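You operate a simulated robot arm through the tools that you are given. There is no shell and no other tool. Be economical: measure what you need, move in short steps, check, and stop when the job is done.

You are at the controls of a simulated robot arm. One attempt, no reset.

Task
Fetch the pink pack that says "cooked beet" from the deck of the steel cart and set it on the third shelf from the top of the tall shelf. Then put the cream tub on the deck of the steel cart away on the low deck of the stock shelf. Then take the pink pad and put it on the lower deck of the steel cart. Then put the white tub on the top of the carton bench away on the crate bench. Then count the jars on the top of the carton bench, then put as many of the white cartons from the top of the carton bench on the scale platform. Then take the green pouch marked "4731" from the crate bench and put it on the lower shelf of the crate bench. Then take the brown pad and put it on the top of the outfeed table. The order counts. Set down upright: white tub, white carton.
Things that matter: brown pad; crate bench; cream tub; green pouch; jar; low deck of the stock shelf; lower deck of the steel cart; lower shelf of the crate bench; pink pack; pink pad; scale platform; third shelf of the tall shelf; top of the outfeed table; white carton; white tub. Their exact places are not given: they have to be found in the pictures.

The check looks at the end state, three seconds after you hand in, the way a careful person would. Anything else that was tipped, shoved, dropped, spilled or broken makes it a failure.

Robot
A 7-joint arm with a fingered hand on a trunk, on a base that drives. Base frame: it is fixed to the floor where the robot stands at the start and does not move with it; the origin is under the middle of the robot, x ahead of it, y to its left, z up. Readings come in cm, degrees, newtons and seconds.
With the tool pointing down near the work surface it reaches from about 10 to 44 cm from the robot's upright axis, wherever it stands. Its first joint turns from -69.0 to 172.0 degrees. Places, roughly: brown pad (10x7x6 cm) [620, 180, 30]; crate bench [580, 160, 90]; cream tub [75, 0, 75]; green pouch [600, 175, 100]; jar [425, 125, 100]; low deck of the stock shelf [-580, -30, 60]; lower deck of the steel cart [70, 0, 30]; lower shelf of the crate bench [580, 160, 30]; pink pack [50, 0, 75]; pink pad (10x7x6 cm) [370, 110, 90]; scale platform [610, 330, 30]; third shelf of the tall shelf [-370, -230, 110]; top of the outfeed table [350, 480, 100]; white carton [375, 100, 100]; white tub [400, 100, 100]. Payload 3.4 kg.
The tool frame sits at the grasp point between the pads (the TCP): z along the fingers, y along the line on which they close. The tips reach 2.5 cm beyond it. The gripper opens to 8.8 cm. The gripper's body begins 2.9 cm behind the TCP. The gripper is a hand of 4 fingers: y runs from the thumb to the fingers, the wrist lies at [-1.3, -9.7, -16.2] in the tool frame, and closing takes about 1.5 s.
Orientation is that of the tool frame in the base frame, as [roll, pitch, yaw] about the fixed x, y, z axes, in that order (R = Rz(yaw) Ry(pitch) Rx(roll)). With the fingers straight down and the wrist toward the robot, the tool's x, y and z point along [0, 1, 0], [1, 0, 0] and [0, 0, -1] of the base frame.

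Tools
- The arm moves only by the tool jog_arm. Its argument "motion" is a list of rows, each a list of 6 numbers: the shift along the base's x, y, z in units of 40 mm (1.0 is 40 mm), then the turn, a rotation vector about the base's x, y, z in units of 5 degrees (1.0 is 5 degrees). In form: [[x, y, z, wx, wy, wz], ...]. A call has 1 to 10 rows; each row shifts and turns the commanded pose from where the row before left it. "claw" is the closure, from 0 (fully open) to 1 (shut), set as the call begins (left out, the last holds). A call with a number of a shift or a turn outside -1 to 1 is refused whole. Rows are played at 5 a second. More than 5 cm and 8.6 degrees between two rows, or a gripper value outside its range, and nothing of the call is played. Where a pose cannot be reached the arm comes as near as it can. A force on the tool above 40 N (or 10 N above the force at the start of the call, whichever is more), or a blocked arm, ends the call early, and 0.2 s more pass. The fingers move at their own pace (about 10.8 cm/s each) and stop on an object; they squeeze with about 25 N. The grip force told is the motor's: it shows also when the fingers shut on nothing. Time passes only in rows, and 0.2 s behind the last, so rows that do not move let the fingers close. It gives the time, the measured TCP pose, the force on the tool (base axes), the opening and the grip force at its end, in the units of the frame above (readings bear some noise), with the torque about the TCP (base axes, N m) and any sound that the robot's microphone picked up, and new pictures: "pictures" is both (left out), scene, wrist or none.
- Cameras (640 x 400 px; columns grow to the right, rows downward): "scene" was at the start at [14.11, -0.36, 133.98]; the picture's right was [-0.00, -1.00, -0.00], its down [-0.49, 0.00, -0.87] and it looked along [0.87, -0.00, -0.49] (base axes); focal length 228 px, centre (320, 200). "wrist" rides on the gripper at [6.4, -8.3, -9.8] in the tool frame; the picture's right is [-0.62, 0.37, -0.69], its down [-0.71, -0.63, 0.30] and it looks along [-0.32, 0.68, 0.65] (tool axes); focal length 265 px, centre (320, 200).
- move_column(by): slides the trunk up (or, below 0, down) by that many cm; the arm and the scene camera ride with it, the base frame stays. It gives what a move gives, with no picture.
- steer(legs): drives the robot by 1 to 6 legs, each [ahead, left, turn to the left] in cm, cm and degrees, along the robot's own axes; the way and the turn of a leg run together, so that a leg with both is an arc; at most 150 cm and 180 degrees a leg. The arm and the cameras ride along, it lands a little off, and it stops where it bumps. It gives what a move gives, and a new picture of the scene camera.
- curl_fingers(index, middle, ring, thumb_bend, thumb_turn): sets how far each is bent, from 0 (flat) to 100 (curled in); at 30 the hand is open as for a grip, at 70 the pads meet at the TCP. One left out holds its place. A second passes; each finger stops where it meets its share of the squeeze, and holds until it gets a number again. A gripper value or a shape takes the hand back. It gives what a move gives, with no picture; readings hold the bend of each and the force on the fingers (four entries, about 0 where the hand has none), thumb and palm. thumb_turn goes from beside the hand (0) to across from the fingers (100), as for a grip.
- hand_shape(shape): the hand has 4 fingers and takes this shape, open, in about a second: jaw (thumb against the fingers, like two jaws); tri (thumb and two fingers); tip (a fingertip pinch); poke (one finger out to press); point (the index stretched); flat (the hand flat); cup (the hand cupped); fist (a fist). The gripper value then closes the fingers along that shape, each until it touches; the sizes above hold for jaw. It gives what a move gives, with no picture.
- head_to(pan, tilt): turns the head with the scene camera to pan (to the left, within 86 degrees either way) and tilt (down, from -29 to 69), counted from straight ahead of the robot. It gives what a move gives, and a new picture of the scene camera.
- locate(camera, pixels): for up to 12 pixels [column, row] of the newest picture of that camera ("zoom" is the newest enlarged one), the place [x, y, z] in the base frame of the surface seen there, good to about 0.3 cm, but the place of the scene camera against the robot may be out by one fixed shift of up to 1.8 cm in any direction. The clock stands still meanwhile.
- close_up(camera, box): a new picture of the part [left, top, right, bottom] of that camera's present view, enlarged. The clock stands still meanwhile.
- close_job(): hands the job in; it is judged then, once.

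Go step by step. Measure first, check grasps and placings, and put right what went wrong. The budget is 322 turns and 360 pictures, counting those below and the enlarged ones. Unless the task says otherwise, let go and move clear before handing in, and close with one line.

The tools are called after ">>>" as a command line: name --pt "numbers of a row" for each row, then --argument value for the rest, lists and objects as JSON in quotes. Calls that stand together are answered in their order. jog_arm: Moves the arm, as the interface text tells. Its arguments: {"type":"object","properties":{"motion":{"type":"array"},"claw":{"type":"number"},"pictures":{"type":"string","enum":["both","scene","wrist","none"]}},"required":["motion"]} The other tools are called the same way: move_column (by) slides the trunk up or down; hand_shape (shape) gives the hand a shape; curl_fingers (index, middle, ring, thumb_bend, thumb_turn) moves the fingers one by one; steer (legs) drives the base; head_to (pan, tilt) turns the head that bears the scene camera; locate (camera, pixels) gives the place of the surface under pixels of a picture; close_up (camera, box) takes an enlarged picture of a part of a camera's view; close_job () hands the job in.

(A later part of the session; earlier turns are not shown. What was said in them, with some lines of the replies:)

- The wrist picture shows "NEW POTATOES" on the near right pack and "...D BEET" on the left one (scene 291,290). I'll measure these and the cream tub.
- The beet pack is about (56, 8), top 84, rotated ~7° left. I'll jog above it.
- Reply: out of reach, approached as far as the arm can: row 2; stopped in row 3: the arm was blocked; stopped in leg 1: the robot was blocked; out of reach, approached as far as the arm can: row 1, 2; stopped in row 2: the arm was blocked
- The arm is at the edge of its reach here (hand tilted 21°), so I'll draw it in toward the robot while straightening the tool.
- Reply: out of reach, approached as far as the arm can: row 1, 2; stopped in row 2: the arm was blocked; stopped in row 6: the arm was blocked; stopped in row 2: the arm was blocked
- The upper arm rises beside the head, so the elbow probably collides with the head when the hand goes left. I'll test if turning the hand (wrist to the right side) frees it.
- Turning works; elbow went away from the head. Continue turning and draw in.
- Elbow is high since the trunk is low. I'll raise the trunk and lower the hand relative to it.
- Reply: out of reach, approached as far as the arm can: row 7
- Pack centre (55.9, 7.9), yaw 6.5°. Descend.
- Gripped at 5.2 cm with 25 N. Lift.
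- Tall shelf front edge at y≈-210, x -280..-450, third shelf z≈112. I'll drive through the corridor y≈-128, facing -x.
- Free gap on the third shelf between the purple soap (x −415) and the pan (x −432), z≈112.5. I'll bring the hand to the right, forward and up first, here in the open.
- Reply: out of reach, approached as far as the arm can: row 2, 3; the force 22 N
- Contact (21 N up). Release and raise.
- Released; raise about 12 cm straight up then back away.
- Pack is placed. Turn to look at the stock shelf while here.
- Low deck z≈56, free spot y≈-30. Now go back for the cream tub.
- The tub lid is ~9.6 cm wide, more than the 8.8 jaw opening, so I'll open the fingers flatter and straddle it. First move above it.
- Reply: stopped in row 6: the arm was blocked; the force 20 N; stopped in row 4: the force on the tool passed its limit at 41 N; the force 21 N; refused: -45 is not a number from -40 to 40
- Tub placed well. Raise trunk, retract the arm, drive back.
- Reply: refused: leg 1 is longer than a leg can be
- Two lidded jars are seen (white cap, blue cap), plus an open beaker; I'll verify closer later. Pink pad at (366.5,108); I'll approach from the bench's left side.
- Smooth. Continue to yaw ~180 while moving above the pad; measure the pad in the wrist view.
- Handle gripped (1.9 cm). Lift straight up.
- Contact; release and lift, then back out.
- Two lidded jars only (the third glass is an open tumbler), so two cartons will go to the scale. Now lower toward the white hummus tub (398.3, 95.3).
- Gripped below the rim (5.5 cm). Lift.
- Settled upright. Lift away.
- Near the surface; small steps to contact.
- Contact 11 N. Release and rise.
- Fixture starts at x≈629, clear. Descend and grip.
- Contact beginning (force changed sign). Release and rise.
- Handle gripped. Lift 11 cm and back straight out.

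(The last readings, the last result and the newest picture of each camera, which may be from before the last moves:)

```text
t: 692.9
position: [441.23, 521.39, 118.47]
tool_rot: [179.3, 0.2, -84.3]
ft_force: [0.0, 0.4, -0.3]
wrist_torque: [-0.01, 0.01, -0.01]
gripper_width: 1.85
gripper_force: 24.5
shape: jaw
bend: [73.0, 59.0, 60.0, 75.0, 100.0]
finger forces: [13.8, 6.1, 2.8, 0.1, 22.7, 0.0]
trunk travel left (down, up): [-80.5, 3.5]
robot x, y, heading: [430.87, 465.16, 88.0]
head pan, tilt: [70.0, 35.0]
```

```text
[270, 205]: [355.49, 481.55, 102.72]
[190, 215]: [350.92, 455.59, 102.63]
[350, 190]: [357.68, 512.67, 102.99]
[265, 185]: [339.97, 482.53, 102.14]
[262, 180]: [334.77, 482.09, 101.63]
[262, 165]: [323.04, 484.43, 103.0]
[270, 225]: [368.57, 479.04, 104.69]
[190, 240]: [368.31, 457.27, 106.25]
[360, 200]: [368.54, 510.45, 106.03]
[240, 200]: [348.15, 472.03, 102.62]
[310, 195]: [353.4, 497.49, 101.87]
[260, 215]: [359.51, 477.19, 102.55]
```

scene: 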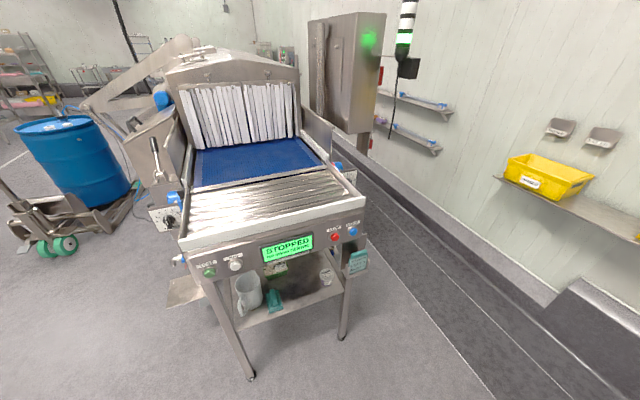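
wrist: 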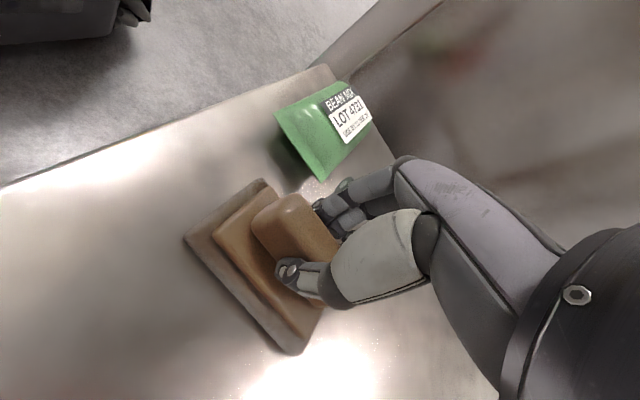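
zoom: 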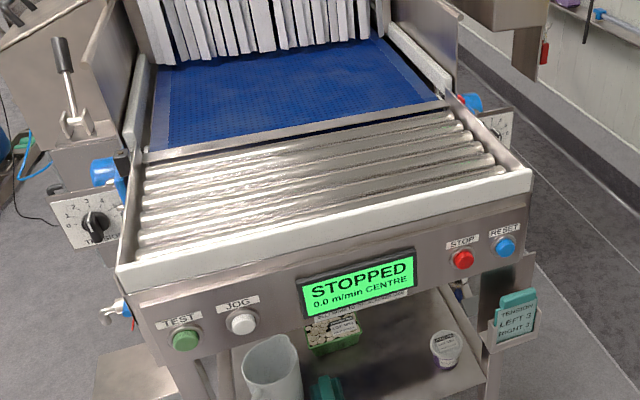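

>>> steer --legs '[[0, 0, 92], [12, -6, 0]]'

>>> head_to --pan 0 --tilt 40

```text
t: 698.1
position: [362.47, 480.0, 118.43]
tool_rot: [179.3, 0.3, 7.2]
ft_force: [0.4, 0.6, -0.8]
wrist_torque: [0.0, -0.04, 0.0]
gripper_width: 1.85
gripper_force: 25.3
shape: jaw
bend: [73.0, 59.0, 60.0, 75.0, 100.0]
finger forces: [13.8, 5.9, 2.8, 0.0, 22.6, 0.1]
trunk travel left (down, up): [-80.5, 3.5]
robot x, y, heading: [419.37, 471.44, 179.9]
head pan, tilt: [70.0, 35.0]
```

scene: 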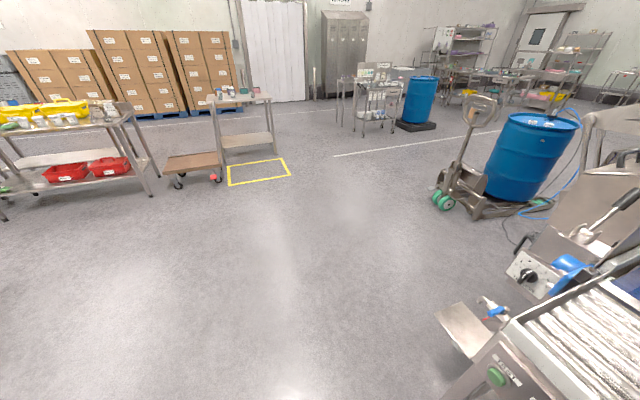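

```text
t: 699.5
position: [362.68, 479.92, 118.48]
tool_rot: [179.2, 0.2, 7.3]
ft_force: [0.2, -0.3, -0.1]
wrist_torque: [0.02, -0.01, 0.02]
gripper_width: 1.87
gripper_force: 25.1
shape: jaw
bend: [73.0, 59.0, 60.0, 75.0, 100.0]
finger forces: [13.9, 5.9, 2.8, 0.1, 22.7, 0.0]
trunk travel left (down, up): [-80.5, 3.5]
robot x, y, heading: [418.96, 471.32, 179.6]
head pan, tilt: [0.0, 40.0]
```

scene: 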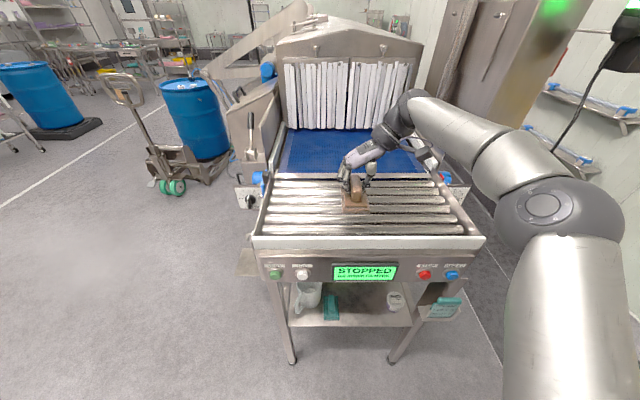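

Table is ahead. Drive 11 cm closer and lower onto the rollers.

>>> steer --legs '[[11, 0, 0]]'

>>> jog_arm --pt "0 0 -0.8 0 0 -0.5" --pt "0 0 -0.8 0 0 -0.5" --pt "0 0 -0.5 0 0 -0.5" --pt "0 0 0 0 0 0"

```text
t: 700.7
position: [351.58, 479.91, 118.43]
tool_rot: [179.4, 0.3, 7.4]
ft_force: [0.0, -1.0, -0.5]
wrist_torque: [0.04, -0.01, 0.02]
gripper_width: 1.86
gripper_force: 24.8
shape: jaw
bend: [73.0, 59.0, 60.0, 75.0, 100.0]
finger forces: [13.9, 6.0, 2.8, 0.1, 22.7, 0.0]
trunk travel left (down, up): [-80.5, 3.5]
robot x, y, heading: [408.05, 471.53, 179.9]
head pan, tilt: [0.0, 40.0]
```

scene: 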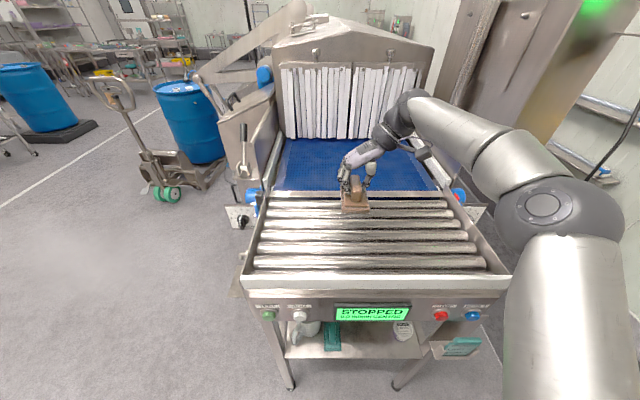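

```text
t: 701.7
position: [351.47, 480.19, 110.17]
tool_rot: [179.4, 0.3, -0.1]
ft_force: [0.2, 0.3, -1.2]
wrist_torque: [0.02, 0.0, -0.01]
gripper_width: 1.84
gripper_force: 24.8
shape: jaw
bend: [73.0, 59.0, 60.0, 75.0, 100.0]
finger forces: [13.9, 6.0, 2.8, 0.0, 22.8, 0.0]
trunk travel left (down, up): [-80.5, 3.5]
robot x, y, heading: [408.14, 471.49, 179.9]
head pan, tilt: [0.0, 40.0]
```

scene: 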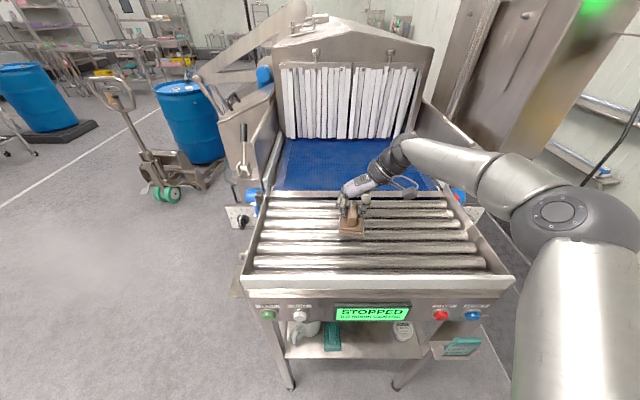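
wrist: 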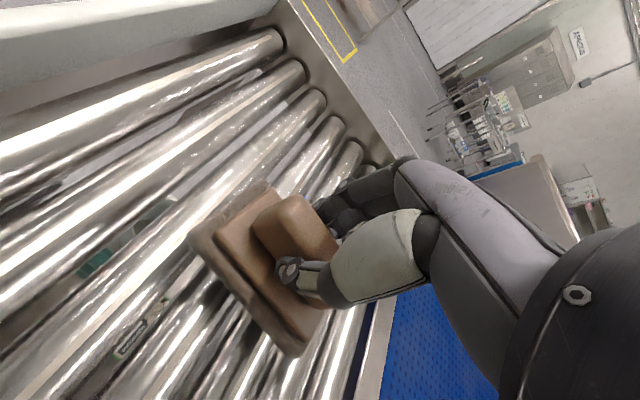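

>>> jog_arm --pt "0 0 -0.3 0 0 0" --pt "0 0 -0.25 0 0 0" --pt "0 0 -0.12 0 0 0" --pt "0 0 0 0 0 0" --pictures "none"

```text
t: 702.7
position: [351.57, 479.98, 107.34]
tool_rot: [179.3, 0.4, 0.0]
ft_force: [0.4, -0.5, 0.2]
wrist_torque: [0.02, 0.0, 0.02]
gripper_width: 1.84
gripper_force: 24.7
shape: jaw
bend: [73.0, 59.0, 60.0, 75.0, 100.0]
finger forces: [13.9, 6.0, 2.9, 0.0, 22.7, 0.0]
trunk travel left (down, up): [-80.5, 3.5]
robot x, y, heading: [407.97, 471.34, 179.8]
head pan, tilt: [0.0, 40.0]
```

>>> jog_arm --pt "0 0 -0.08 0 0 0" --pt "0 0 -0.08 0 0 0" --pt "0 0 0 0 0 0" --pictures "none"

```text
t: 703.5
position: [351.71, 479.84, 107.13]
tool_rot: [179.1, 0.8, -0.2]
ft_force: [-4.8, 2.2, 24.7]
wrist_torque: [0.01, 0.1, -0.01]
gripper_width: 1.96
gripper_force: 25.1
shape: jaw
bend: [74.0, 59.0, 60.0, 75.0, 100.0]
finger forces: [15.5, 7.8, 3.5, 0.0, 28.2, 0.1]
trunk travel left (down, up): [-80.5, 3.5]
robot x, y, heading: [407.92, 471.47, 179.7]
head pan, tilt: [0.0, 40.0]
```

Contact. Ease up slightly, release and raise.

>>> jog_arm --pt "0 0 0.06 0 0 0" --pt "0 0 0 0 0 0" --pictures "none"

>>> jog_arm --pt "0 0 0 0 0 0" --pt "0 0 0 0 0 0" --pt "0 0 0 0 0 0" --pt "0 0 0 0 0 0" --pt "0 0 0 0 0 0" --pt "0 0 0.4 0 0 0" --pt "0 0 0.8 0 0 0" --pt "0 0 0.8 0 0 0" --pt "0 0 0.8 0 0 0" --claw 0 --pictures "scene"

>>> close_up --camera "scene" --box '[230, 140, 500, 310]'

```text
t: 704.1
position: [351.75, 479.9, 107.11]
tool_rot: [179.3, 0.5, -0.2]
ft_force: [-5.6, 1.4, 24.6]
wrist_torque: [0.03, 0.14, -0.02]
gripper_width: 1.98
gripper_force: 24.7
shape: jaw
bend: [74.0, 59.0, 60.0, 75.0, 100.0]
finger forces: [15.9, 8.0, 3.6, 0.0, 28.1, 0.0]
trunk travel left (down, up): [-80.5, 3.5]
robot x, y, heading: [407.77, 472.08, 179.7]
head pan, tilt: [0.0, 40.0]
```

```text
t: 706.1
position: [351.76, 480.1, 117.95]
tool_rot: [179.3, 0.3, -0.2]
ft_force: [-0.1, -0.5, 0.7]
wrist_torque: [0.0, 0.01, -0.03]
gripper_width: 8.74
gripper_force: 0.1
shape: jaw
bend: [30.0, 30.0, 30.0, 30.0, 98.0]
finger forces: [0.0, 0.0, 0.0, 0.0, 0.0, 0.0]
trunk travel left (down, up): [-80.5, 3.5]
robot x, y, heading: [407.79, 471.31, 179.8]
head pan, tilt: [0.0, 40.0]
```

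scene: 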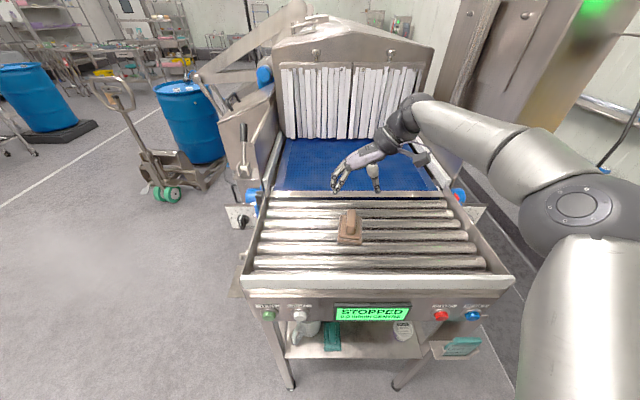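

```text
2.35 times, centred on (365, 225) of scene
```

zoom: 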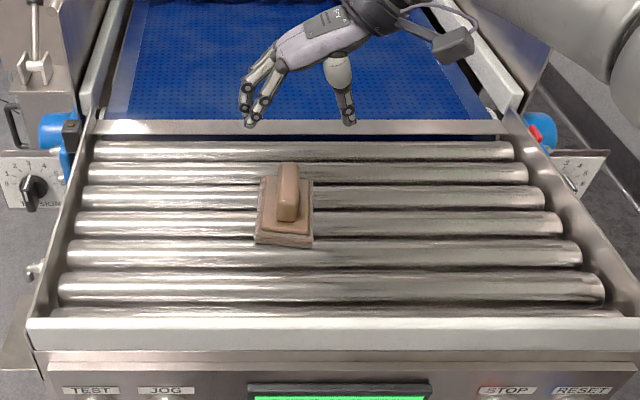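

>>> steer --legs '[[-30, 0, 0]]'

```text
t: 708.1
position: [380.76, 480.19, 118.11]
tool_rot: [179.2, 0.4, -0.4]
ft_force: [-0.1, 0.7, 0.3]
wrist_torque: [-0.02, 0.01, 0.0]
gripper_width: 8.74
gripper_force: 0.0
shape: jaw
bend: [30.0, 30.0, 30.0, 30.0, 98.0]
finger forces: [0.0, 0.0, 0.1, 0.0, 0.1, 0.0]
trunk travel left (down, up): [-80.5, 3.5]
robot x, y, heading: [436.52, 471.01, 179.5]
head pan, tilt: [0.0, 40.0]
```

scene: 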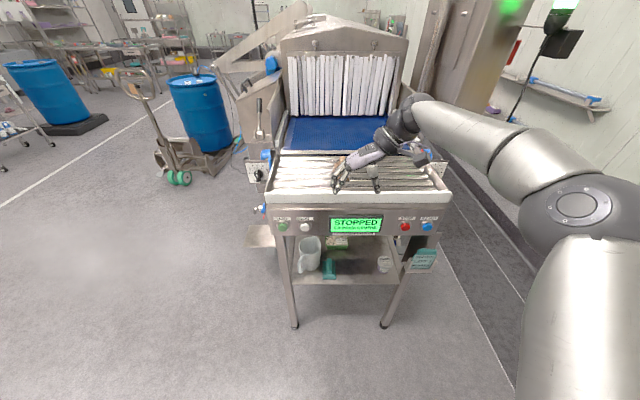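

The brown pad lies on the rollers and the hand is clear, so I'm handing in.

>>> close_job

```text
The job is handed in.
```

All seven steps were done in the order you gave, and the job is handed in. I counted two jars, the white-capped and blue-capped bottles, and left out the open glass. So two white cartons stand on the scale platform.
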